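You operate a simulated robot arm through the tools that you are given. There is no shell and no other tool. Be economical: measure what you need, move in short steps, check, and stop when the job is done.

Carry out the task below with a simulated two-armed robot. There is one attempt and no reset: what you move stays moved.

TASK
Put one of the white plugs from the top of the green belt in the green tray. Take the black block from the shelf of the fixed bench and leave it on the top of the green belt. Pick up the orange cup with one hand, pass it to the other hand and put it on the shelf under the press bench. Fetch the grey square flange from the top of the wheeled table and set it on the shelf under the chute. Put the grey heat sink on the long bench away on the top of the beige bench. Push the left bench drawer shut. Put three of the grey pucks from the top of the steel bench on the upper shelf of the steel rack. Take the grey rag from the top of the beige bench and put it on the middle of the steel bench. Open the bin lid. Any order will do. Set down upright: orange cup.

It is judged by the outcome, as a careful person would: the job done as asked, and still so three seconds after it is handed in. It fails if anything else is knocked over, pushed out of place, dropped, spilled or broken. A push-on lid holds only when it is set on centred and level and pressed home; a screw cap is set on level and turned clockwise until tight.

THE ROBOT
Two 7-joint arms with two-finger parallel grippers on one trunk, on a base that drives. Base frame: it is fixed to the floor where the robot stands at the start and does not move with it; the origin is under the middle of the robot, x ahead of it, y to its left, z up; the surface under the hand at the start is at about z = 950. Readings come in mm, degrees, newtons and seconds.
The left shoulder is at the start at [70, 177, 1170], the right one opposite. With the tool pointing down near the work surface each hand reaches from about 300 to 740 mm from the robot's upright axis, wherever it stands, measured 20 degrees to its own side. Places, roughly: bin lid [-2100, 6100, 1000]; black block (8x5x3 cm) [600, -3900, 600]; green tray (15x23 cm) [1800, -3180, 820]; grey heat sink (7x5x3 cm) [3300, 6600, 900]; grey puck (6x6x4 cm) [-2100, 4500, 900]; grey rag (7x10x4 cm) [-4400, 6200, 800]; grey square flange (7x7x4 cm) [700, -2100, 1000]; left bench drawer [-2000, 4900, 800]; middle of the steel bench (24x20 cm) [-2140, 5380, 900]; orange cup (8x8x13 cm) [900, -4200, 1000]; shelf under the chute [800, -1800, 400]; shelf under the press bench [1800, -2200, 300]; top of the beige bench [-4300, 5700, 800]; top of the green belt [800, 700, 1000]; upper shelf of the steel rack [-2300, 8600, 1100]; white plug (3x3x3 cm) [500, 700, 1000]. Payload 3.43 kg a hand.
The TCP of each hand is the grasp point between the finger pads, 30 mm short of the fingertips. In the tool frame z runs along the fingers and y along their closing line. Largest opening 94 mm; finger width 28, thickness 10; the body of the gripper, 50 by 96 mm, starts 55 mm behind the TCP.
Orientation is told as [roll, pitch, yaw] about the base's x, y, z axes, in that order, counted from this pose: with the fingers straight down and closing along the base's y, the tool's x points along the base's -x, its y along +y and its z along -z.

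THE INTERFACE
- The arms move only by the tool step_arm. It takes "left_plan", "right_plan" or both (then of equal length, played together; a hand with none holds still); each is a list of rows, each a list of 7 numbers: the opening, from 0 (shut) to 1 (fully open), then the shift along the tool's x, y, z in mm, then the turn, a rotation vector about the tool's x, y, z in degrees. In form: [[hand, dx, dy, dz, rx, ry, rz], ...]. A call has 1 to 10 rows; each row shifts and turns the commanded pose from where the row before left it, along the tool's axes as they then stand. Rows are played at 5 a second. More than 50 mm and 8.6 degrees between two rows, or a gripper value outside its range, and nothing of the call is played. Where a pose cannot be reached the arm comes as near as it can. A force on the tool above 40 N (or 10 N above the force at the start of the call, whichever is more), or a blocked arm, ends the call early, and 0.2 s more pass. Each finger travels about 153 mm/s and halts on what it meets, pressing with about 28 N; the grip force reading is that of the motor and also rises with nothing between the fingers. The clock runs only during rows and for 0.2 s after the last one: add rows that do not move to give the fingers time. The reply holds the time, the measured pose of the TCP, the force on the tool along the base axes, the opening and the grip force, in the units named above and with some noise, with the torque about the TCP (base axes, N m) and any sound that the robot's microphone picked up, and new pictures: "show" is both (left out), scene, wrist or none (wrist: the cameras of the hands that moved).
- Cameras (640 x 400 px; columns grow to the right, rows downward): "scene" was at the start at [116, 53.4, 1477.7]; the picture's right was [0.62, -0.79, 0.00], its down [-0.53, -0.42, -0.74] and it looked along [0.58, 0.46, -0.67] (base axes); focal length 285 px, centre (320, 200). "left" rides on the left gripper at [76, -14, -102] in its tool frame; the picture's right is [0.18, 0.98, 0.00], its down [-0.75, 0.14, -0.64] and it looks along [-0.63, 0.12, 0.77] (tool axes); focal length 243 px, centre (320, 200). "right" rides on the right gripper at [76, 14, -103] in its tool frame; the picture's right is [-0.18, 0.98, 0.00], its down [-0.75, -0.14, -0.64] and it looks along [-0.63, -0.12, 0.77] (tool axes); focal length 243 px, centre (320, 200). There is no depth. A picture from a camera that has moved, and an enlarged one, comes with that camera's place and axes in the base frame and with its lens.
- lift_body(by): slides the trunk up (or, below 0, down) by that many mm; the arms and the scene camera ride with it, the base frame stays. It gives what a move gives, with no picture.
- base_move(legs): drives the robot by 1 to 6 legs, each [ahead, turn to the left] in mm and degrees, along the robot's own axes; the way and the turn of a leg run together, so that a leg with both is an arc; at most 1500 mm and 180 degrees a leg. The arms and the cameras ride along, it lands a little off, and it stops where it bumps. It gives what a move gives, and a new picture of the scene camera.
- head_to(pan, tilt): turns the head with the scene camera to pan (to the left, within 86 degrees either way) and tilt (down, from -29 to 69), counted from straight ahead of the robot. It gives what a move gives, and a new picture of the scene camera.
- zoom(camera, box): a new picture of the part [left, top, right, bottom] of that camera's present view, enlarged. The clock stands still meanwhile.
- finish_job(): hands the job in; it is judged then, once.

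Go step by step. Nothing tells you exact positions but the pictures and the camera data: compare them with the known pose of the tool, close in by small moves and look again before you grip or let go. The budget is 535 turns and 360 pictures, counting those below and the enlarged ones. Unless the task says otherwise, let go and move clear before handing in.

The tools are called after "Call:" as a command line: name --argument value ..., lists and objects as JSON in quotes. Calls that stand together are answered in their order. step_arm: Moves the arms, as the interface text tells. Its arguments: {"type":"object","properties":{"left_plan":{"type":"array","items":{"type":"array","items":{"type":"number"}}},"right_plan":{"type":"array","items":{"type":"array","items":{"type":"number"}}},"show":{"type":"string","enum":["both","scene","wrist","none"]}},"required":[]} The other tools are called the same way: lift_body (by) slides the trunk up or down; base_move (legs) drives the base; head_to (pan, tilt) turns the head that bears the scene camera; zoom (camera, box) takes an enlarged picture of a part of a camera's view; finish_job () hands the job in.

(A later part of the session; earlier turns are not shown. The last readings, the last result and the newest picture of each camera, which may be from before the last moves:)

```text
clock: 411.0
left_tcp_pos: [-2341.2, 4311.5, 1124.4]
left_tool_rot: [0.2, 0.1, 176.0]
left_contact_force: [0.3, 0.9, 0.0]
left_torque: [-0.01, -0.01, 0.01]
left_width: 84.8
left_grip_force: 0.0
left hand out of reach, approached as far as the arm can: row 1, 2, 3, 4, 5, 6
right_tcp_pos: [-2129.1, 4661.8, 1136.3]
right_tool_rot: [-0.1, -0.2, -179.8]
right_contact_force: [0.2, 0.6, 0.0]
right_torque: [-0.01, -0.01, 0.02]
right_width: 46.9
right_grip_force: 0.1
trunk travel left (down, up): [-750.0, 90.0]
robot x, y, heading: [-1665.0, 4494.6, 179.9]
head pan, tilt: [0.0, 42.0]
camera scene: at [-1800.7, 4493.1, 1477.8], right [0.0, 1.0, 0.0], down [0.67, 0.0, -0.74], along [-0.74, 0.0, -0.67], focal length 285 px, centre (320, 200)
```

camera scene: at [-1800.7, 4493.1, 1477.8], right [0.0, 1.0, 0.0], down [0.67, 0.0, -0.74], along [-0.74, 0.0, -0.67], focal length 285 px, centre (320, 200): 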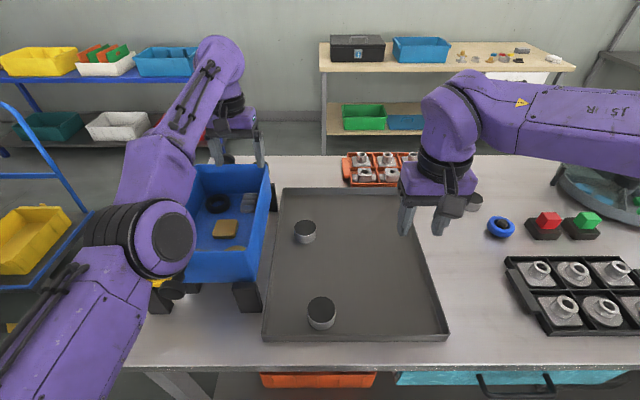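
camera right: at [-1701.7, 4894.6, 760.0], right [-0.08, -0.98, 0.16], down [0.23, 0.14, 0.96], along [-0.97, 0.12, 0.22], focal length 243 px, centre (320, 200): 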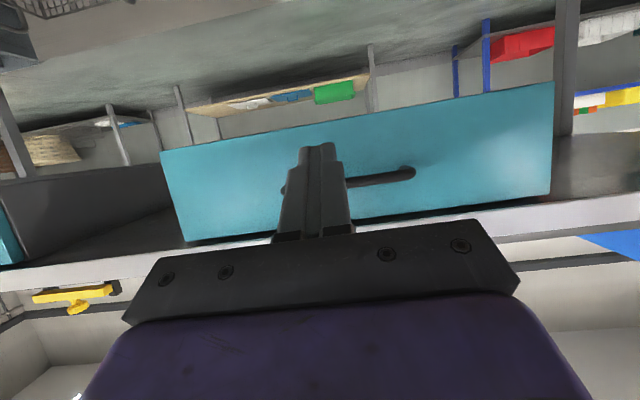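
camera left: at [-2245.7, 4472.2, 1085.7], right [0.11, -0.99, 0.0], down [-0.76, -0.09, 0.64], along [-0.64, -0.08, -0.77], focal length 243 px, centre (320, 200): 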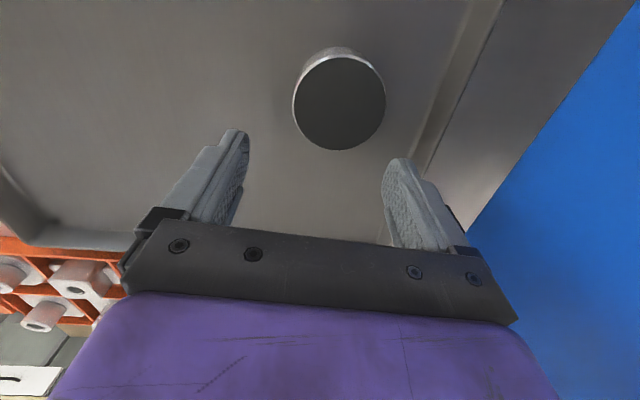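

Call:
step_arm --left_plan '[[0.9, 0, 0, 0, 0, -8, 0], [0.9, 0, 0, 0, 0, -8, 0], [0.9, 0, 0, 0, 0, -8, 0], [0.9, 0, 0, -30, 0, 0, 0], [0.9, 0, 0, -30, 0, 0, 0], [0.9, 0, 0, -30, 0, 0, 0], [0.9, 0, 0, 0, 0, 0, 0]]' --show "scene"

```text
clock: 412.6
left_tcp_pos: [-2390.9, 4321.2, 1230.0]
left_tool_rot: [0.2, -24.0, 176.0]
left_contact_force: [1.0, -0.5, -0.5]
left_torque: [-0.01, 0.0, -0.01]
left_width: 84.4
left_grip_force: 0.1
left hand out of reach, approached as far as the arm can: row 1, 2, 3, 4, 5
right_tcp_pos: [-2127.5, 4662.1, 1136.9]
right_tool_rot: [0.0, -0.3, -180.0]
right_contact_force: [0.0, -0.3, 0.1]
right_torque: [0.01, -0.02, -0.03]
right_width: 46.9
right_grip_force: 0.1
trunk travel left (down, up): [-750.0, 90.0]
robot x, y, heading: [-1665.1, 4489.1, 179.6]
head pan, tilt: [0.0, 42.0]
camera scene: at [-1800.7, 4493.7, 1477.8], right [0.0, 1.0, 0.0], down [0.67, 0.0, -0.74], along [-0.74, 0.0, -0.67], focal length 285 px, centre (320, 200)
```

scene: 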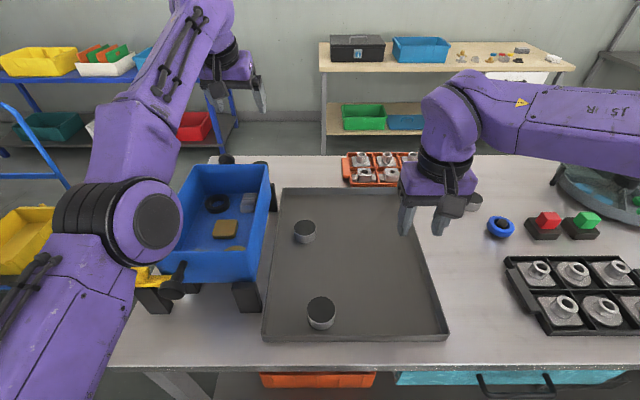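

The left arm is fully stretched and stuck near its singular pose. I command a long pull straight back toward the shoulder.

Call:
step_arm --left_plan '[[0.9, 40, 10, -10, 0, 4, 0], [0.9, 40, 10, -10, 0, 4, 0], [0.9, 40, 10, -10, 0, 4, 0], [0.9, 40, 10, 0, 0, 4, 0], [0.9, 40, 10, 0, 0, 4, 0], [0.9, 40, 10, 0, 0, 4, 0], [0.9, 40, 10, 0, 0, 0, 0], [0.9, 40, 10, 0, 0, 0, 0], [0.9, 0, 0, 0, 0, 0, 0], [0.9, 0, 0, 0, 0, 0, 0]]' --show "scene"

```text
clock: 414.8
left_tcp_pos: [-2283.2, 4224.1, 1284.4]
left_tool_rot: [0.2, -0.1, 176.0]
left_contact_force: [0.1, -0.5, 0.4]
left_torque: [-0.01, 0.03, 0.01]
left_width: 84.7
left_grip_force: 0.1
left hand out of reach, approached as far as the arm can: row 1, 2, 3, 4, 5, 6, 7, 8
right_tcp_pos: [-2127.7, 4662.1, 1135.7]
right_tool_rot: [0.0, -0.1, -180.0]
right_contact_force: [-0.2, 0.7, -0.2]
right_torque: [0.04, 0.02, 0.03]
right_width: 46.7
right_grip_force: 0.1
trunk travel left (down, up): [-750.0, 90.0]
robot x, y, heading: [-1666.1, 4493.0, 179.8]
head pan, tilt: [0.0, 42.0]
camera scene: at [-1800.2, 4494.1, 1477.9], right [0.0, 1.0, 0.0], down [0.67, 0.0, -0.74], along [-0.74, 0.0, -0.67], focal length 285 px, centre (320, 200)
```

scene: 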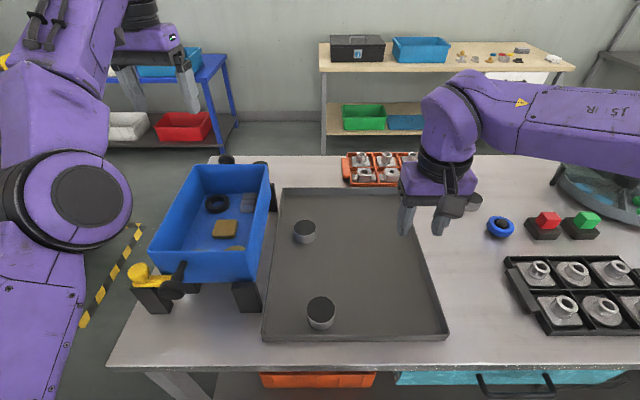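

Call:
step_arm --left_plan '[[0.9, 0, 40, 0, 0, 0, 0], [0.9, 0, 40, 10, 0, 0, 0], [0.9, 0, 40, 10, 0, 0, 0], [0.9, 20, 40, 10, 0, 0, 0], [0.9, 30, 35, 10, 0, 0, 0], [0.9, 40, 20, 10, 0, 0, 0], [0.9, 40, 10, 15, 0, 0, 0], [0.9, 40, 0, 15, 0, 0, 0], [0.9, 40, 0, 15, 0, 0, 0], [0.9, 0, 0, 0, 0, 0, 0]]' --show "none"

Call:
head_to --pan 40 --tilt 25

```text
clock: 417.0
left_tcp_pos: [-2080.2, 3984.3, 1179.4]
left_tool_rot: [0.1, -0.1, 176.0]
left_contact_force: [-0.8, 0.1, 0.3]
left_torque: [0.02, -0.03, -0.02]
left_width: 84.9
left_grip_force: 0.1
left hand out of reach, approached as far as the arm can: row 1, 2, 3
right_tcp_pos: [-2128.8, 4662.5, 1136.0]
right_tool_rot: [-0.1, -0.2, -180.0]
right_contact_force: [-0.8, -0.1, -0.3]
right_torque: [0.0, -0.02, 0.01]
right_width: 47.2
right_grip_force: 0.0
trunk travel left (down, up): [-750.0, 90.0]
robot x, y, heading: [-1663.9, 4489.6, 179.9]
head pan, tilt: [0.0, 42.0]
```

```text
clock: 418.1
left_tcp_pos: [-2081.3, 3984.1, 1179.8]
left_tool_rot: [0.2, 0.0, 176.0]
left_contact_force: [-0.6, 0.6, -0.1]
left_torque: [-0.01, 0.0, 0.02]
left_width: 84.5
left_grip_force: 0.1
right_tcp_pos: [-2127.7, 4662.7, 1134.9]
right_tool_rot: [-0.1, -0.1, -180.0]
right_contact_force: [-0.5, 0.1, -0.1]
right_torque: [-0.05, 0.02, -0.01]
right_width: 47.2
right_grip_force: 0.1
trunk travel left (down, up): [-750.0, 90.0]
robot x, y, heading: [-1667.7, 4491.3, 180.0]
head pan, tilt: [40.0, 25.0]
camera scene: at [-1787.5, 4434.8, 1504.1], right [-0.64, 0.77, 0.0], down [0.33, 0.27, -0.91], along [-0.7, -0.58, -0.42], focal length 285 px, centre (320, 200)
```

scene: 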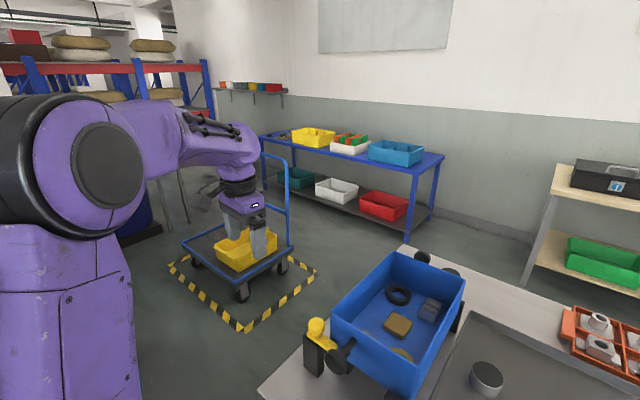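

The left arm is free again, elbow up. I bring it in, and shift north so that the far puck lies straight ahead of the left shoulder.

Call:
step_arm --left_plan '[[0.9, 0, -40, 0, 0, 0, 0], [0.9, 0, -40, 0, 0, 0, 0], [0.9, 0, -40, 0, 0, 0, 0], [0.9, 0, -40, 0, 0, 0, 0], [0.9, 0, -40, 0, 0, 0, 0], [0.9, 0, 0, 0, 0, 0, 0]]' --show "none"

Call:
base_move --legs '[[-250, 0], [0, -90], [150, 0], [0, 90], [260, 0]]'

Call:
head_to --pan 10 --tilt 45

```text
clock: 419.5
left_tcp_pos: [-2087.3, 4168.3, 1173.7]
left_tool_rot: [-0.9, 0.0, 176.3]
left_contact_force: [-0.4, 0.1, 0.3]
left_torque: [0.0, 0.0, -0.01]
left_width: 84.6
left_grip_force: 0.0
left hand out of reach, approached as far as the arm can: row 5
right_tcp_pos: [-2127.4, 4661.7, 1135.9]
right_tool_rot: [0.0, -0.2, -180.0]
right_contact_force: [0.4, 0.1, 0.6]
right_torque: [0.03, -0.01, 0.03]
right_width: 47.2
right_grip_force: 0.0
trunk travel left (down, up): [-750.0, 90.0]
robot x, y, heading: [-1669.2, 4493.1, 179.7]
head pan, tilt: [40.0, 25.0]
```

```text
clock: 431.4
left_tcp_pos: [-2099.2, 4320.6, 1174.4]
left_tool_rot: [-0.9, 0.0, 176.0]
left_contact_force: [-0.6, 0.1, -0.1]
left_torque: [0.04, 0.0, 0.05]
left_width: 84.7
left_grip_force: 0.2
right_tcp_pos: [-2137.6, 4814.7, 1137.0]
right_tool_rot: [0.0, -0.3, 180.0]
right_contact_force: [0.5, -0.9, 0.1]
right_torque: [0.0, 0.03, 0.0]
right_width: 47.1
right_grip_force: 0.1
trunk travel left (down, up): [-750.0, 90.0]
robot x, y, heading: [-1675.4, 4642.2, 179.4]
head pan, tilt: [40.0, 25.0]
camera scene: at [-1797.2, 4586.4, 1504.3], right [-0.64, 0.77, 0.0], down [0.32, 0.27, -0.91], along [-0.7, -0.58, -0.42], focal length 285 px, centre (320, 200)
```

scene: 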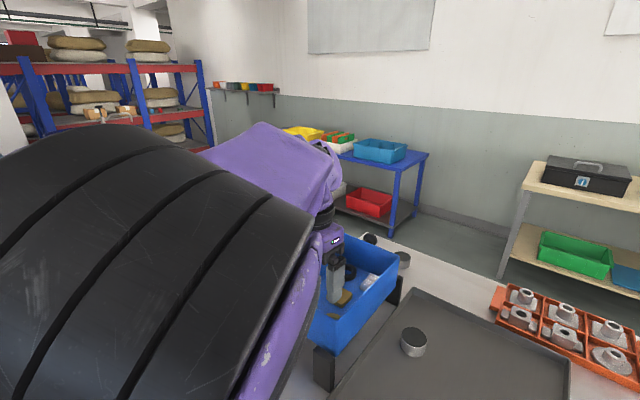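

```text
clock: 432.3
left_tcp_pos: [-2099.6, 4321.5, 1174.9]
left_tool_rot: [-1.0, -0.1, 176.1]
left_contact_force: [-0.3, -0.1, -0.3]
left_torque: [-0.02, -0.02, -0.02]
left_width: 84.6
left_grip_force: 0.0
right_tcp_pos: [-2137.0, 4813.1, 1137.0]
right_tool_rot: [0.0, -0.2, 179.9]
right_contact_force: [-0.9, 0.0, 0.0]
right_torque: [0.01, 0.0, 0.0]
right_width: 47.0
right_grip_force: 0.2
trunk travel left (down, up): [-750.0, 90.0]
robot x, y, heading: [-1677.8, 4642.1, 179.8]
head pan, tilt: [10.0, 45.0]
camera scene: at [-1807.5, 4631.4, 1473.6], right [-0.17, 0.99, 0.0], down [0.7, 0.12, -0.71], along [-0.7, -0.12, -0.71], focal length 285 px, centre (320, 200)
```

scene: 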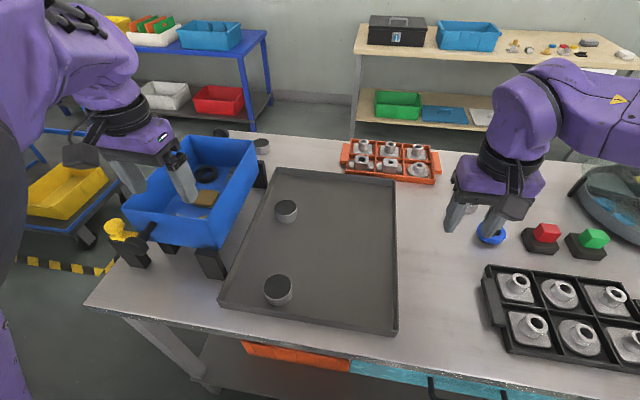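

Call:
step_arm --left_plan '[[0.9, -3, -44, 0, 0, 0, 0], [0.9, -3, -44, 0, 0, 0, 0], [0.9, -3, -44, 0, 0, 0, 0], [0.9, -39.3, 2.8, 20, 0, 0, 0], [0.9, -39.3, 2.8, 20, 0, 0, 0], [0.9, -39.3, 2.8, 20, 0, 0, 0], [0.9, -39.3, 2.8, 20, 0, 0, 0], [0.9, -39.3, 2.8, 20, 0, 0, 0], [0.9, 0, 0, 0, 0, 0, 0]]'

```text
clock: 434.3
left_tcp_pos: [-2341.1, 4438.7, 1066.8]
left_tool_rot: [-0.9, 0.0, 176.1]
left_contact_force: [0.3, 0.3, -0.8]
left_torque: [0.03, 0.02, -0.02]
left_width: 84.6
left_grip_force: 0.1
left hand out of reach, approached as far as the arm can: row 1, 2, 3
right_tcp_pos: [-2136.9, 4816.4, 1137.1]
right_tool_rot: [-0.1, -0.4, 180.0]
right_contact_force: [0.8, -0.5, -0.8]
right_torque: [0.0, 0.01, -0.01]
right_width: 47.2
right_grip_force: 0.1
trunk travel left (down, up): [-750.0, 90.0]
robot x, y, heading: [-1676.3, 4644.1, 179.7]
head pan, tilt: [10.0, 45.0]
camera scene: at [-1806.1, 4632.3, 1473.7], right [-0.17, 0.99, 0.0], down [0.7, 0.12, -0.71], along [-0.7, -0.12, -0.71], focal length 285 px, centre (320, 200)
camera left: at [-2262.8, 4445.0, 1169.9], right [0.12, -0.99, -0.01], down [-0.76, -0.1, 0.64], along [-0.64, -0.06, -0.77], focal length 243 px, centre (320, 200)
```

scene: 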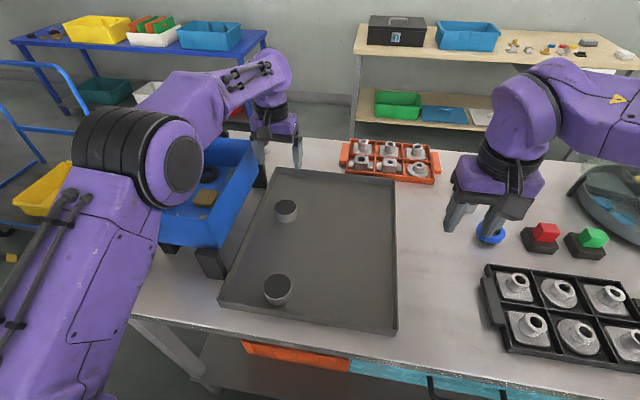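
left: 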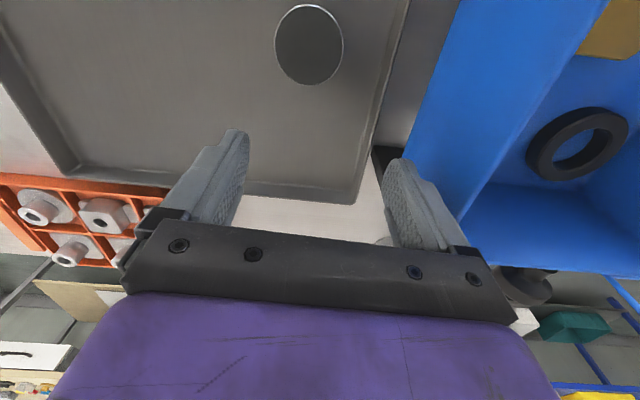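

Call:
step_arm --left_plan '[[0.9, 25, -8, 0, 0, 0, 0], [0.9, 20, -7, 0, 0, 0, 0], [0.9, 0, 0, 0, 0, 0, 0]]' --show "wrist"

```text
clock: 435.1
left_tcp_pos: [-2296.3, 4448.9, 1065.5]
left_tool_rot: [-1.0, 0.2, 176.0]
left_contact_force: [0.3, 0.6, -0.4]
left_torque: [-0.03, 0.0, 0.01]
left_width: 84.7
left_grip_force: 0.0
right_tcp_pos: [-2139.4, 4815.0, 1135.3]
right_tool_rot: [-0.1, -0.2, 179.9]
right_contact_force: [0.2, 0.3, -0.3]
right_torque: [0.02, -0.02, 0.04]
right_width: 46.8
right_grip_force: 0.0
trunk travel left (down, up): [-750.0, 90.0]
robot x, y, heading: [-1677.9, 4646.6, 179.8]
head pan, tilt: [10.0, 45.0]
camera left: at [-2219.3, 4455.7, 1168.5], right [0.12, -0.99, -0.02], down [-0.76, -0.1, 0.64], along [-0.64, -0.06, -0.77], focal length 243 px, centre (320, 200)
```

left: 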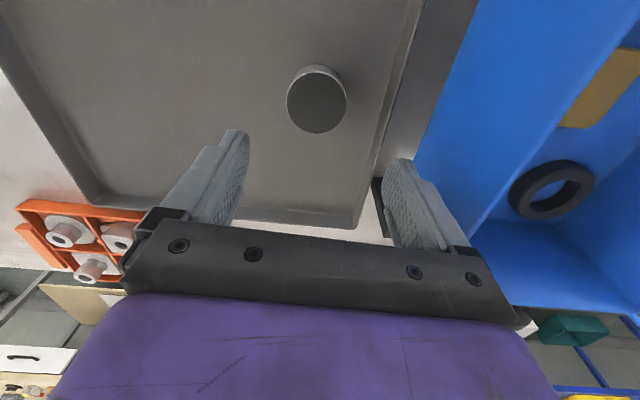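

The hand is free and over the puck at [-2296,4454]. I lower around it.

Call:
step_arm --left_plan '[[0.82, 0, -5, 36, 0, 0, 0], [0.82, 0, 0, 36, 0, 0, 0], [0.82, 0, 0, 30, 0, 0, 0], [0.82, 0, 0, 0, 0, 0, 0]]' --show "wrist"

```text
clock: 436.1
left_tcp_pos: [-2294.4, 4456.0, 964.2]
left_tool_rot: [-0.8, 0.1, 176.0]
left_contact_force: [0.6, -0.2, -0.4]
left_torque: [-0.04, -0.01, 0.04]
left_width: 77.1
left_grip_force: 0.1
right_tcp_pos: [-2138.1, 4815.6, 1135.7]
right_tool_rot: [0.0, -0.2, 179.9]
right_contact_force: [0.8, 0.2, 0.1]
right_torque: [0.02, -0.03, 0.04]
right_width: 47.0
right_grip_force: 0.0
trunk travel left (down, up): [-750.0, 90.0]
robot x, y, heading: [-1674.9, 4644.2, 179.6]
head pan, tilt: [10.0, 45.0]
camera left: at [-2217.6, 4462.7, 1067.2], right [0.12, -0.99, -0.01], down [-0.76, -0.1, 0.64], along [-0.64, -0.06, -0.77], focal length 243 px, centre (320, 200)
```

left: 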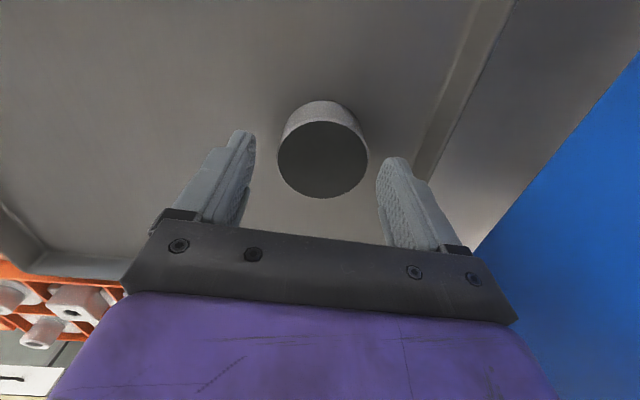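

Call:
step_arm --left_plan '[[0.82, -3, 2, 25, 0, 0, 0], [0.82, 0, 0, 14, 0, 0, 0], [0.0, 0, 0, 0, 0, 0, 0], [0.0, 0, 0, 0, 0, 0, 0], [0.0, 0, 0, 0, 0, 0, 0], [0.0, 0, 0, -40, 0, 0, 0], [0.0, 0, 0, -40, 0, 0, 0], [0.0, 0, 0, -40, 0, 0, 0], [0.0, 0, 0, 0, 0, 0, 0]]' --show "wrist"

```text
clock: 436.9
left_tcp_pos: [-2297.5, 4450.7, 933.7]
left_tool_rot: [-0.4, -0.9, 176.2]
left_contact_force: [10.7, -2.6, 18.6]
left_torque: [-0.82, -0.57, 0.38]
left_width: 57.5
left_grip_force: 27.9
right_tcp_pos: [-2133.6, 4815.2, 1139.7]
right_tool_rot: [0.0, -0.5, -179.9]
right_contact_force: [0.7, 0.2, 0.0]
right_torque: [0.02, 0.05, 0.02]
right_width: 47.0
right_grip_force: 0.0
trunk travel left (down, up): [-750.0, 90.0]
robot x, y, heading: [-1674.4, 4641.4, 179.8]
head pan, tilt: [10.0, 45.0]
stopped in row 3 (left hand): the force on the tool passed its limit at 47 N (the readings are from after the stop); the commanded pose is now the measured one
camera left: at [-2218.8, 4458.3, 1036.6], right [0.12, -0.99, -0.01], down [-0.75, -0.09, 0.65], along [-0.65, -0.07, -0.76], focal length 243 px, centre (320, 200)
```

left: 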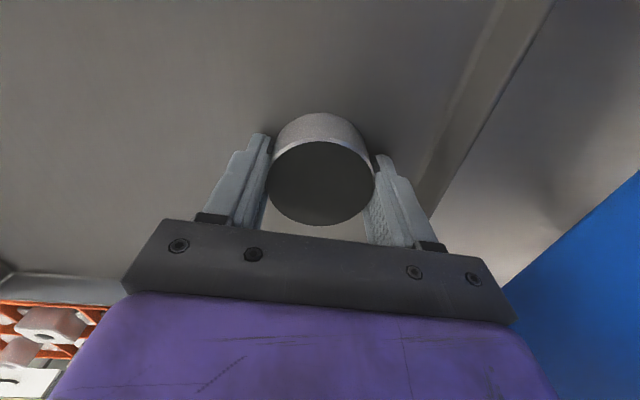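

The fingertips touched the tray floor (z about 903) and closed on the puck. I lift it.

Call:
step_arm --left_plan '[[0.0, 0, 0, -5, 0, 0, 0], [0.0, 0, 0, -35, 0, 0, 0], [0.0, 0, 0, -40, 0, 0, 0], [0.0, 0, 0, -40, 0, 0, 0], [0.0, 0, 0, 0, 0, 0, 0]]' --show "both"

```text
clock: 438.1
left_tcp_pos: [-2301.2, 4450.5, 1050.9]
left_tool_rot: [-0.6, -0.5, 176.2]
left_contact_force: [0.1, 0.4, -2.4]
left_torque: [-0.01, 0.0, -0.03]
left_width: 57.3
left_grip_force: 28.5
right_tcp_pos: [-2138.5, 4813.9, 1136.5]
right_tool_rot: [0.0, -0.3, 180.0]
right_contact_force: [0.9, -0.8, 1.4]
right_torque: [0.03, 0.0, -0.02]
right_width: 46.9
right_grip_force: 0.1
trunk travel left (down, up): [-750.0, 90.0]
robot x, y, heading: [-1679.1, 4645.5, 179.4]
head pan, tilt: [10.0, 45.0]
camera scene: at [-1808.6, 4631.5, 1473.5], right [-0.17, 0.99, 0.0], down [0.7, 0.12, -0.71], along [-0.7, -0.12, -0.71], focal length 285 px, centre (320, 200)
camera left: at [-2223.1, 4457.2, 1152.8], right [0.12, -0.99, -0.01], down [-0.76, -0.1, 0.65], along [-0.64, -0.07, -0.76], focal length 243 px, centre (320, 200)
```

scene: 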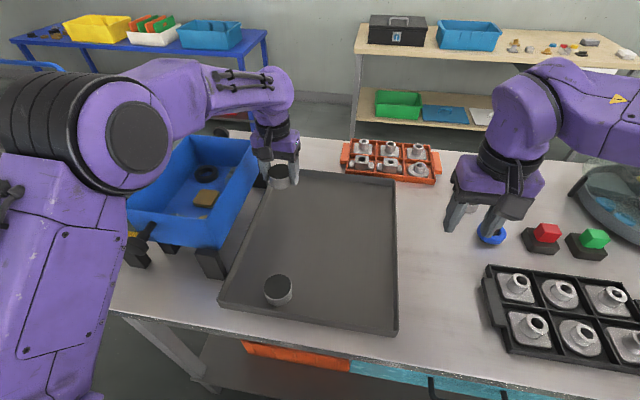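
left: 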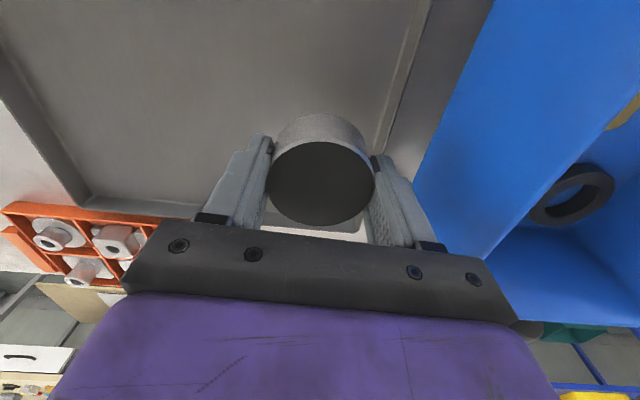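

The left hand has one puck. Now the right hand goes over the near one at [-2075,4496].

Call:
step_arm --right_plan '[[0.82, 8, 40, 5, 0, 0, 0], [0.82, 8, 40, 10, 0, 0, 0], [0.82, 8, 40, 10, 0, 0, 0], [0.82, 8, 40, 10, 0, 0, 0], [0.82, 8, 40, 10, 0, 0, 0], [0.82, 8, 40, 10, 0, 0, 0], [0.82, 8, 40, 15, 0, 0, 0], [0.82, 7, 38, 15, 0, 0, 0], [0.82, 0, 0, 0, 0, 0, 0]]'

```text
clock: 440.1
left_tcp_pos: [-2300.6, 4450.9, 1050.3]
left_tool_rot: [-0.5, -0.7, 176.1]
left_contact_force: [-0.3, -0.4, -2.1]
left_torque: [0.02, 0.0, -0.01]
left_width: 57.5
left_grip_force: 27.9
right_tcp_pos: [-2076.4, 4496.2, 1052.9]
right_tool_rot: [0.0, -0.1, 180.0]
right_contact_force: [-0.6, 0.1, -0.7]
right_torque: [-0.02, 0.0, 0.0]
right_width: 77.5
right_grip_force: 0.0
trunk travel left (down, up): [-750.0, 90.0]
robot x, y, heading: [-1677.3, 4643.8, 179.9]
head pan, tilt: [10.0, 45.0]
camera scene: at [-1808.2, 4632.3, 1473.5], right [-0.17, 0.99, 0.0], down [0.7, 0.12, -0.71], along [-0.7, -0.12, -0.71], focal length 285 px, centre (320, 200)
camera right: at [-1998.8, 4481.1, 1153.3], right [-0.18, -0.98, 0.0], down [-0.75, 0.14, 0.64], along [-0.63, 0.12, -0.76], focal length 243 px, centre (320, 200)
```

scene: 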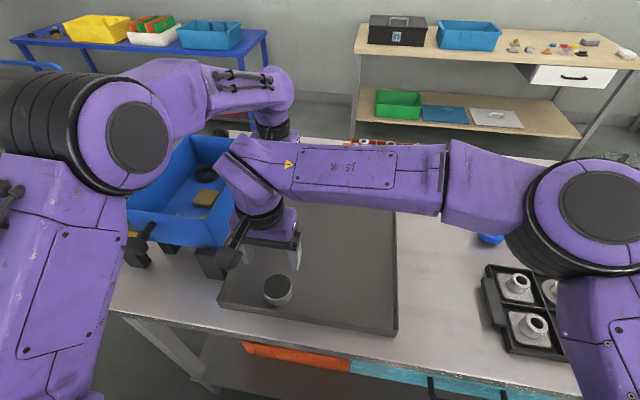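
right: 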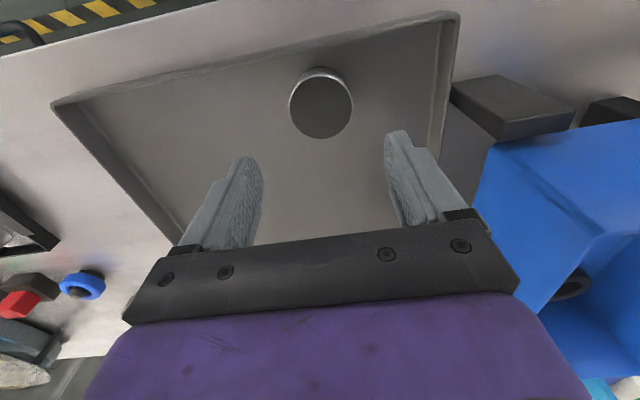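

Call:
step_arm --right_plan '[[0.82, 4, 2, 40, 0, 0, 0], [0.82, 0, 0, 40, 0, 0, 0], [0.82, 0, 0, 34, 0, 0, 0], [0.82, 0, 0, 0, 0, 0, 0]]' --show "wrist"

```text
clock: 441.1
left_tcp_pos: [-2301.3, 4448.9, 1050.6]
left_tool_rot: [-0.6, -0.6, 176.2]
left_contact_force: [-0.5, 0.1, -1.8]
left_torque: [0.0, -0.01, -0.01]
left_width: 57.6
left_grip_force: 28.2
right_tcp_pos: [-2073.1, 4493.6, 936.6]
right_tool_rot: [-0.1, -0.2, -179.9]
right_contact_force: [-0.3, -0.5, 0.0]
right_torque: [0.0, 0.03, 0.02]
right_width: 77.1
right_grip_force: 0.1
trunk travel left (down, up): [-750.0, 90.0]
robot x, y, heading: [-1679.0, 4643.5, 179.8]
head pan, tilt: [10.0, 45.0]
camera right: at [-1995.6, 4478.6, 1038.2], right [-0.18, -0.98, 0.0], down [-0.75, 0.14, 0.65], along [-0.63, 0.12, -0.76], focal length 243 px, centre (320, 200)
```

right: 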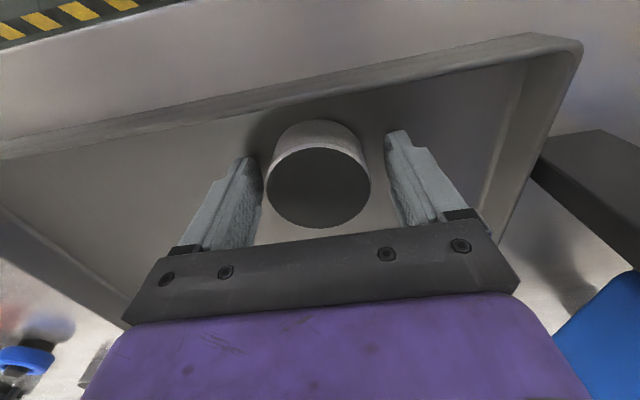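

Well placed around the puck. I close and lift.

Call:
step_arm --right_plan '[[0.4, 0, 0, 0, 0, 0, 0], [0.0, 0, 0, 0, 0, 0, 0], [0.0, 0, 0, 0, 0, 0, 0], [0.0, 0, 0, -40, 0, 0, 0], [0.0, 0, 0, -40, 0, 0, 0], [0.0, 0, -30, -35, 0, 0, 0], [0.0, 0, -40, -25, 0, 0, 0], [0.0, 0, -40, -20, 0, 0, 0], [0.0, 0, -40, 0, 0, 0, 0], [0, 0, 0, 0, 0, 0, 0]]' --show "wrist"

```text
clock: 443.3
left_tcp_pos: [-2301.3, 4450.2, 1049.9]
left_tool_rot: [-0.6, -0.6, 176.1]
left_contact_force: [-1.1, -0.2, -2.4]
left_torque: [0.0, 0.03, 0.01]
left_width: 57.4
left_grip_force: 28.2
right_tcp_pos: [-2071.9, 4643.6, 1099.0]
right_tool_rot: [-0.2, -0.3, -180.0]
right_contact_force: [-0.6, -0.3, -2.7]
right_torque: [0.0, 0.02, -0.01]
right_width: 59.2
right_grip_force: 28.0
trunk travel left (down, up): [-750.0, 90.0]
robot x, y, heading: [-1678.4, 4644.9, 179.7]
head pan, tilt: [10.0, 45.0]
camera right: at [-1994.9, 4628.3, 1199.8], right [-0.18, -0.98, 0.0], down [-0.75, 0.14, 0.64], along [-0.63, 0.12, -0.76], focal length 243 px, centre (320, 200)
```

right: 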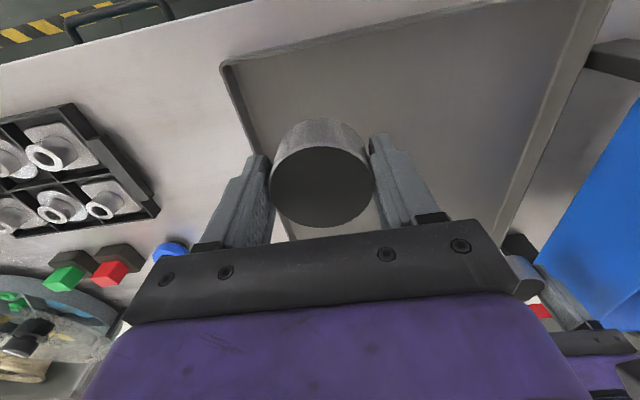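

Both pucks are held. I raise and pull in the hands, then drive north to the steel rack.

Call:
step_arm --left_plan '[[0, 0, 0, -40, 0, 0, 0], [0, 30, 0, -30, 0, 0, 0], [0, 40, 5, -20, 0, 0, 0], [0, 40, 5, 0, 0, 0, 0], [0, 40, 5, 0, 0, 0, 0], [0, 0, 0, 0, 0, 0, 0]]' --right_plan '[[0, 0, -30, -30, 0, 0, 0], [0, 0, -30, -20, 0, 0, 0], [0, 0, -30, 0, 0, 0, 0], [0, 0, -30, 0, 0, 0, 0], [0, 0, -20, 0, 0, 0, 0], [0, 0, 0, 0, 0, 0, 0]]' --show "none"

Call:
base_move --legs '[[-400, 0], [0, -90], [1500, 0], [1300, 0]]'

Call:
head_to --pan 30 --tilt 15

```text
clock: 444.7
left_tcp_pos: [-2152.3, 4425.0, 1139.5]
left_tool_rot: [-0.6, -0.5, 176.2]
left_contact_force: [-0.7, -0.7, -2.8]
left_torque: [-0.02, -0.06, 0.03]
left_width: 57.4
left_grip_force: 28.1
right_tcp_pos: [-2074.3, 4783.9, 1146.6]
right_tool_rot: [-0.1, 0.0, -180.0]
right_contact_force: [0.0, -0.1, -1.4]
right_torque: [-0.04, -0.03, -0.01]
right_width: 59.3
right_grip_force: 28.1
trunk travel left (down, up): [-750.0, 90.0]
robot x, y, heading: [-1676.1, 4643.2, 179.6]
head pan, tilt: [10.0, 45.0]
```

```text
clock: 464.2
left_tcp_pos: [-1421.0, 7923.7, 1138.1]
left_tool_rot: [-0.6, -0.6, 84.5]
left_contact_force: [-0.1, 0.9, -3.0]
left_torque: [-0.02, -0.02, 0.03]
left_width: 57.2
left_grip_force: 28.2
right_tcp_pos: [-1064.5, 7834.2, 1147.9]
right_tool_rot: [0.0, -0.2, 88.3]
right_contact_force: [-0.4, 0.1, -1.5]
right_torque: [0.0, 0.0, 0.0]
right_width: 59.1
right_grip_force: 27.9
trunk travel left (down, up): [-750.0, 90.0]
robot x, y, heading: [-1220.2, 7444.0, 88.1]
head pan, tilt: [10.0, 45.0]
camera scene: at [-1226.3, 7576.5, 1473.5], right [0.99, 0.14, 0.0], down [0.1, -0.7, -0.71], along [-0.1, 0.7, -0.71], focal length 285 px, centre (320, 200)
```

scene: 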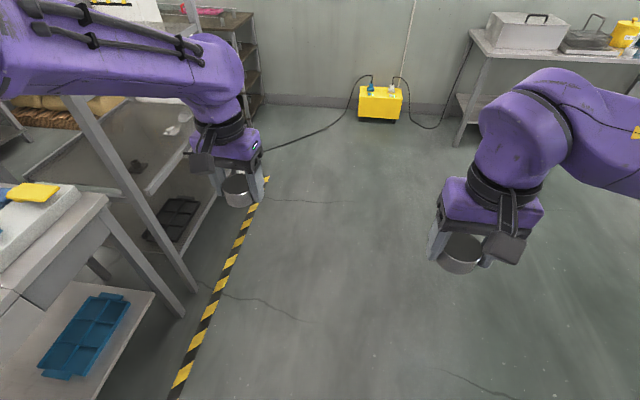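

```text
clock: 465.2
left_tcp_pos: [-1420.6, 7924.4, 1139.5]
left_tool_rot: [-0.6, -0.6, 84.5]
left_contact_force: [-0.8, 0.0, -2.7]
left_torque: [0.02, -0.02, 0.0]
left_width: 57.1
left_grip_force: 28.0
right_tcp_pos: [-1064.9, 7834.2, 1147.9]
right_tool_rot: [0.0, -0.2, 88.3]
right_contact_force: [0.8, -0.6, -1.6]
right_torque: [0.0, 0.0, -0.01]
right_width: 59.1
right_grip_force: 27.9
trunk travel left (down, up): [-750.0, 90.0]
robot x, y, heading: [-1216.0, 7442.5, 88.3]
head pan, tilt: [30.0, 15.0]
camera scene: at [-1258.7, 7578.6, 1520.2], right [0.88, 0.47, 0.0], down [0.12, -0.23, -0.97], along [-0.45, 0.85, -0.26], focal length 285 px, centre (320, 200)
```

scene: 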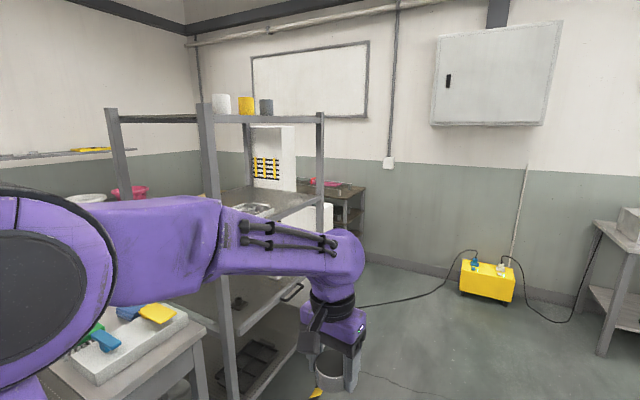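

The rack's upper shelf is at z about 1110, front edge x about -2018, y 8240 to 9010. I drive to face it.

Call:
base_move --legs '[[1130, 1.8], [0, 90], [150, 0]]'

Call:
lift_body --by 90

Call:
head_to --pan 0 --tilt 20

```text
clock: 475.7
left_tcp_pos: [-1818.6, 8344.5, 1139.8]
left_tool_rot: [-0.5, -0.7, 176.3]
left_contact_force: [0.1, -0.5, -2.0]
left_torque: [0.02, 0.04, -0.02]
left_width: 57.2
left_grip_force: 28.2
right_tcp_pos: [-1739.5, 8703.7, 1147.8]
right_tool_rot: [0.1, -0.2, -179.9]
right_contact_force: [0.2, -0.2, -1.8]
right_torque: [0.01, 0.0, -0.02]
right_width: 59.2
right_grip_force: 28.0
trunk travel left (down, up): [-750.0, 90.0]
robot x, y, heading: [-1352.0, 8561.0, 179.9]
head pan, tilt: [30.0, 15.0]
camera scene: at [-1476.4, 8519.4, 1520.6], right [-0.5, 0.87, 0.0], down [0.22, 0.13, -0.97], along [-0.84, -0.48, -0.26], focal length 285 px, centre (320, 200)
```

scene: 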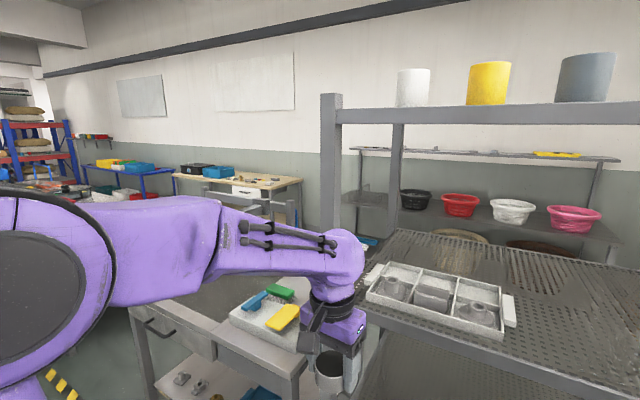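

```text
clock: 476.9
left_tcp_pos: [-1821.1, 8345.0, 1227.3]
left_tool_rot: [-0.6, -0.6, 176.3]
left_contact_force: [-0.6, 0.1, -1.8]
left_torque: [-0.01, 0.0, -0.02]
left_width: 57.3
left_grip_force: 28.2
right_tcp_pos: [-1742.6, 8704.4, 1237.1]
right_tool_rot: [0.0, -0.2, -179.8]
right_contact_force: [0.8, -0.3, -2.5]
right_torque: [-0.04, 0.02, 0.02]
right_width: 59.0
right_grip_force: 28.4
trunk travel left (down, up): [-840.0, 0.0]
robot x, y, heading: [-1349.5, 8563.2, 179.9]
head pan, tilt: [30.0, 15.0]
```

```text
clock: 477.9
left_tcp_pos: [-1820.6, 8345.0, 1229.2]
left_tool_rot: [-0.6, -0.6, 176.3]
left_contact_force: [0.3, 0.0, -1.6]
left_torque: [0.02, -0.02, -0.02]
left_width: 57.3
left_grip_force: 28.5
right_tcp_pos: [-1741.6, 8704.1, 1238.4]
right_tool_rot: [0.1, -0.3, -179.8]
right_contact_force: [0.7, -0.1, -2.6]
right_torque: [-0.01, 0.0, -0.02]
right_width: 58.8
right_grip_force: 28.2
trunk travel left (down, up): [-840.0, 0.0]
robot x, y, heading: [-1343.6, 8564.3, 179.9]
head pan, tilt: [0.0, 20.0]
camera scene: at [-1491.1, 8566.1, 1602.2], right [0.0, 1.0, 0.0], down [0.34, 0.0, -0.94], along [-0.94, 0.0, -0.34], focal length 285 px, centre (320, 200)
```

scene: 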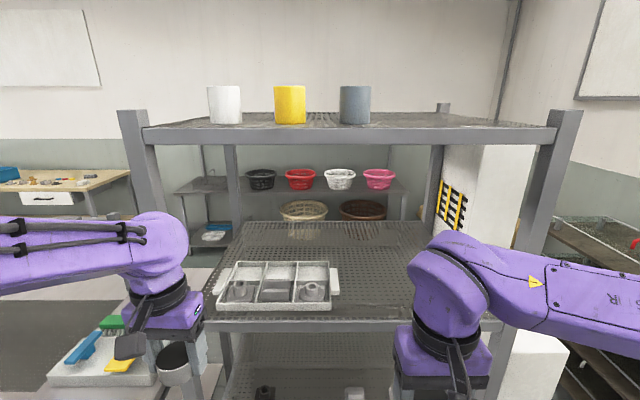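

The second shelf (z about 1105) has free room right of its tray, y 8640 to 8980. I move closer and set the right puck down first, at about [-2100,8790].

Call:
base_move --legs '[[0, -29], [177, 0], [0, 29]]'

Call:
step_arm --right_plan '[[0, -40, 0, 0, 0, 0, 0], [0, -40, 0, 0, 0, 0, 0], [0, -40, 0, 0, 0, 0, 0], [0, -40, 0, 0, 0, 0, 0], [0, -40, 0, 0, 0, 0, 0], [0, 0, 0, 0, 0, 0, 0]]'

```text
clock: 482.2
left_tcp_pos: [-1973.9, 8429.4, 1229.0]
left_tool_rot: [-0.5, -0.6, 176.6]
left_contact_force: [0.9, -0.5, -2.2]
left_torque: [0.0, -0.01, -0.02]
left_width: 57.5
left_grip_force: 28.3
right_tcp_pos: [-1896.3, 8788.0, 1236.8]
right_tool_rot: [0.1, -0.2, -179.5]
right_contact_force: [0.3, 0.9, -1.9]
right_torque: [-0.03, -0.01, 0.0]
right_width: 59.1
right_grip_force: 28.6
trunk travel left (down, up): [-840.0, 0.0]
robot x, y, heading: [-1501.4, 8652.0, -179.7]
head pan, tilt: [0.0, 20.0]
camera scene: at [-1644.6, 8651.0, 1602.1], right [0.0, 1.0, 0.0], down [0.34, 0.0, -0.94], along [-0.94, 0.0, -0.34], focal length 285 px, centre (320, 200)
```

scene: 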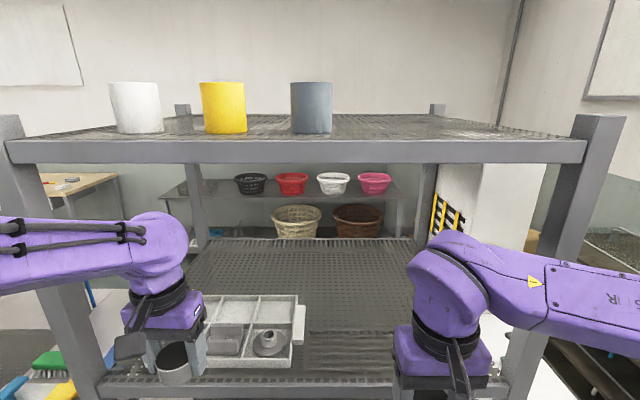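

```text
clock: 483.6
left_tcp_pos: [-1971.9, 8427.7, 1229.6]
left_tool_rot: [-0.4, -0.7, 176.6]
left_contact_force: [0.0, 0.7, -2.3]
left_torque: [0.0, -0.04, 0.03]
left_width: 57.0
left_grip_force: 27.5
right_tcp_pos: [-2055.3, 8786.3, 1238.1]
right_tool_rot: [0.0, -0.3, -179.6]
right_contact_force: [-0.2, 0.5, -3.1]
right_torque: [0.02, 0.02, 0.03]
right_width: 59.0
right_grip_force: 27.7
right hand out of reach, approached as far as the arm can: row 5
trunk travel left (down, up): [-840.0, 0.0]
robot x, y, heading: [-1500.2, 8645.6, -179.9]
head pan, tilt: [0.0, 20.0]
camera scene: at [-1643.1, 8650.2, 1602.3], right [0.0, 1.0, 0.0], down [0.34, 0.0, -0.94], along [-0.94, 0.0, -0.34], focal length 285 px, centre (320, 200)
camera right: at [-1977.7, 8771.1, 1340.0], right [-0.18, -0.98, 0.0], down [-0.75, 0.13, 0.65], along [-0.64, 0.11, -0.76], focal length 243 px, centre (320, 200)
```

scene: 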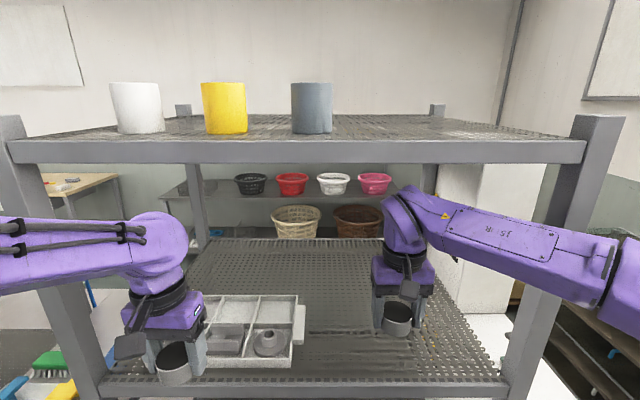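
right: 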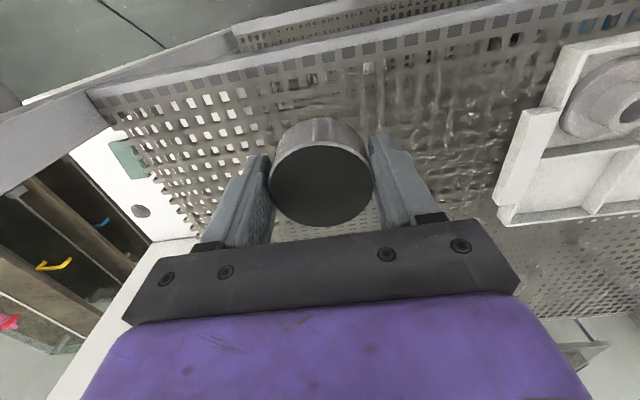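

Call:
step_arm --right_plan '[[0, 0, 0, 30, 0, 0, 0], [0, -15, 0, 20, 0, 0, 0], [0, -20, 0, 10, 0, 0, 0], [0, -15, 0, 0, 0, 0, 0], [0, 0, 0, 0, 0, 0, 0]]' --show "wrist"

```text
clock: 484.8
left_tcp_pos: [-1972.4, 8426.8, 1228.5]
left_tool_rot: [-0.6, -0.7, 176.6]
left_contact_force: [-0.7, 0.3, -1.8]
left_torque: [0.01, 0.01, -0.03]
left_width: 57.0
left_grip_force: 28.2
right_tcp_pos: [-2092.2, 8785.4, 1177.5]
right_tool_rot: [0.0, -0.2, -179.6]
right_contact_force: [1.1, 0.6, -1.8]
right_torque: [-0.01, -0.03, 0.03]
right_width: 59.2
right_grip_force: 27.8
right hand out of reach, approached as far as the arm can: row 4
trunk travel left (down, up): [-840.0, 0.0]
robot x, y, heading: [-1502.5, 8645.7, -179.8]
head pan, tilt: [0.0, 20.0]
camera right: at [-2013.8, 8770.7, 1278.7], right [-0.18, -0.98, 0.0], down [-0.75, 0.13, 0.64], along [-0.63, 0.11, -0.76], focal length 243 px, centre (320, 200)
```

right: 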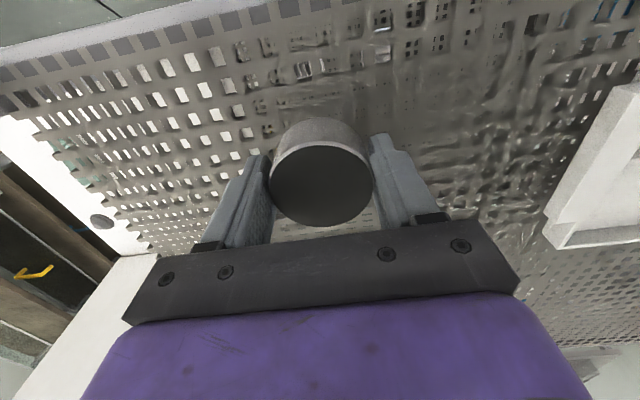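

I lower the puck gently onto the shelf.

Call:
step_arm --right_plan '[[0, 0, 0, 22, 0, 0, 0], [0, 0, 0, 6, 0, 0, 0], [0, 0, 0, 4, 0, 0, 0], [0, 0, 0, 4, 0, 0, 0], [0, 0, 0, 3, 0, 0, 0], [0, 0, 0, 0, 0, 0, 0]]' --show "wrist"

```text
clock: 485.8
left_tcp_pos: [-1969.4, 8428.2, 1228.4]
left_tool_rot: [-0.7, -0.6, 176.6]
left_contact_force: [0.1, -0.2, -2.0]
left_torque: [0.01, -0.03, -0.01]
left_width: 57.0
left_grip_force: 28.1
right_tcp_pos: [-2090.5, 8784.5, 1150.0]
right_tool_rot: [0.1, -1.1, -179.6]
right_contact_force: [5.8, 0.0, 12.8]
right_torque: [0.51, -0.4, -0.24]
right_width: 58.5
right_grip_force: 28.5
trunk travel left (down, up): [-840.0, 0.0]
robot x, y, heading: [-1502.3, 8646.5, -179.8]
head pan, tilt: [0.0, 20.0]
stopped in row 4 (right hand): the force on the tool passed its limit at 45 N (the readings are from after the stop); the commanded pose is now the measured one
camera right: at [-2012.3, 8769.9, 1250.8], right [-0.18, -0.98, 0.01], down [-0.74, 0.14, 0.66], along [-0.65, 0.11, -0.75], focal length 243 px, centre (320, 200)
```

right: 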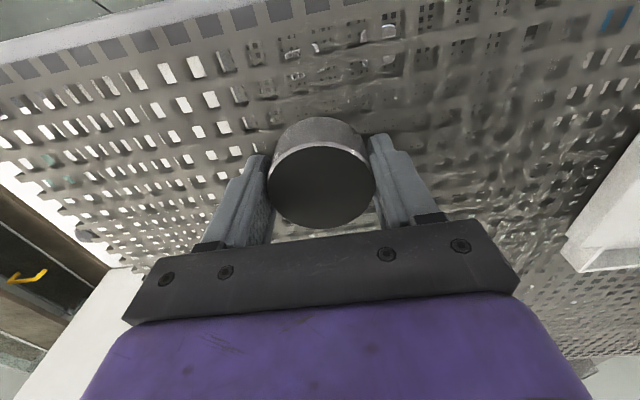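

Contact. I release and lift off.

Call:
step_arm --right_plan '[[0, 0, 0, -1, 0, 0, 0], [0.7, 0, 0, 0, 0, 0, 0], [0.82, 0, 0, 0, 0, 0, 0], [0.82, 0, 0, 0, 0, 0, 0], [0.82, 0, 0, -25, 0, 0, 0], [0.82, 10, 0, -35, 0, 0, 0], [0.82, 40, 0, 0, 0, 0, 0], [0.82, 40, 0, 0, 0, 0, 0], [0.82, 40, -10, 0, 0, 0, 0], [0.82, 40, -20, 0, 0, 0, 0]]' --show "both"

```text
clock: 488.0
left_tcp_pos: [-1971.1, 8429.8, 1230.1]
left_tool_rot: [-0.4, -0.7, 176.6]
left_contact_force: [0.3, -0.1, -2.0]
left_torque: [-0.02, 0.01, 0.0]
left_width: 57.0
left_grip_force: 28.6
right_tcp_pos: [-1920.6, 8818.0, 1204.2]
right_tool_rot: [0.2, -1.0, -179.6]
right_contact_force: [0.5, 0.2, 0.1]
right_torque: [0.01, 0.0, 0.0]
right_width: 77.0
right_grip_force: 0.0
trunk travel left (down, up): [-840.0, 0.0]
robot x, y, heading: [-1504.0, 8646.9, -179.7]
head pan, tilt: [0.0, 20.0]
camera scene: at [-1641.1, 8652.4, 1602.5], right [0.0, 1.0, 0.0], down [0.34, 0.0, -0.94], along [-0.94, 0.0, -0.34], focal length 285 px, centre (320, 200)
camera right: at [-1842.0, 8804.4, 1305.3], right [-0.18, -0.98, 0.01], down [-0.74, 0.14, 0.65], along [-0.65, 0.11, -0.76], focal length 243 px, centre (320, 200)
```

scene: 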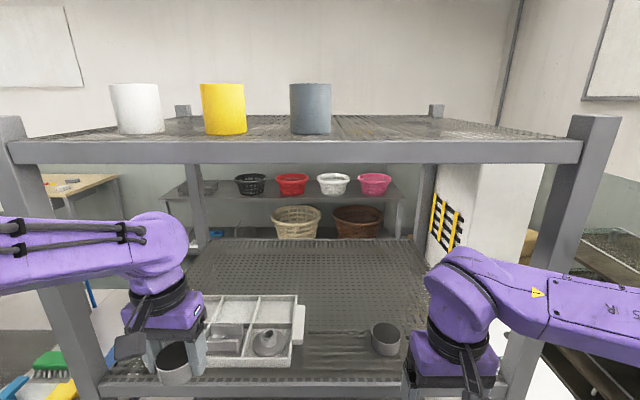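
right: 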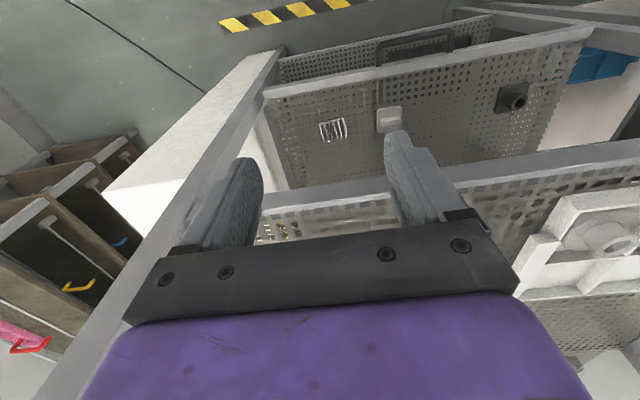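

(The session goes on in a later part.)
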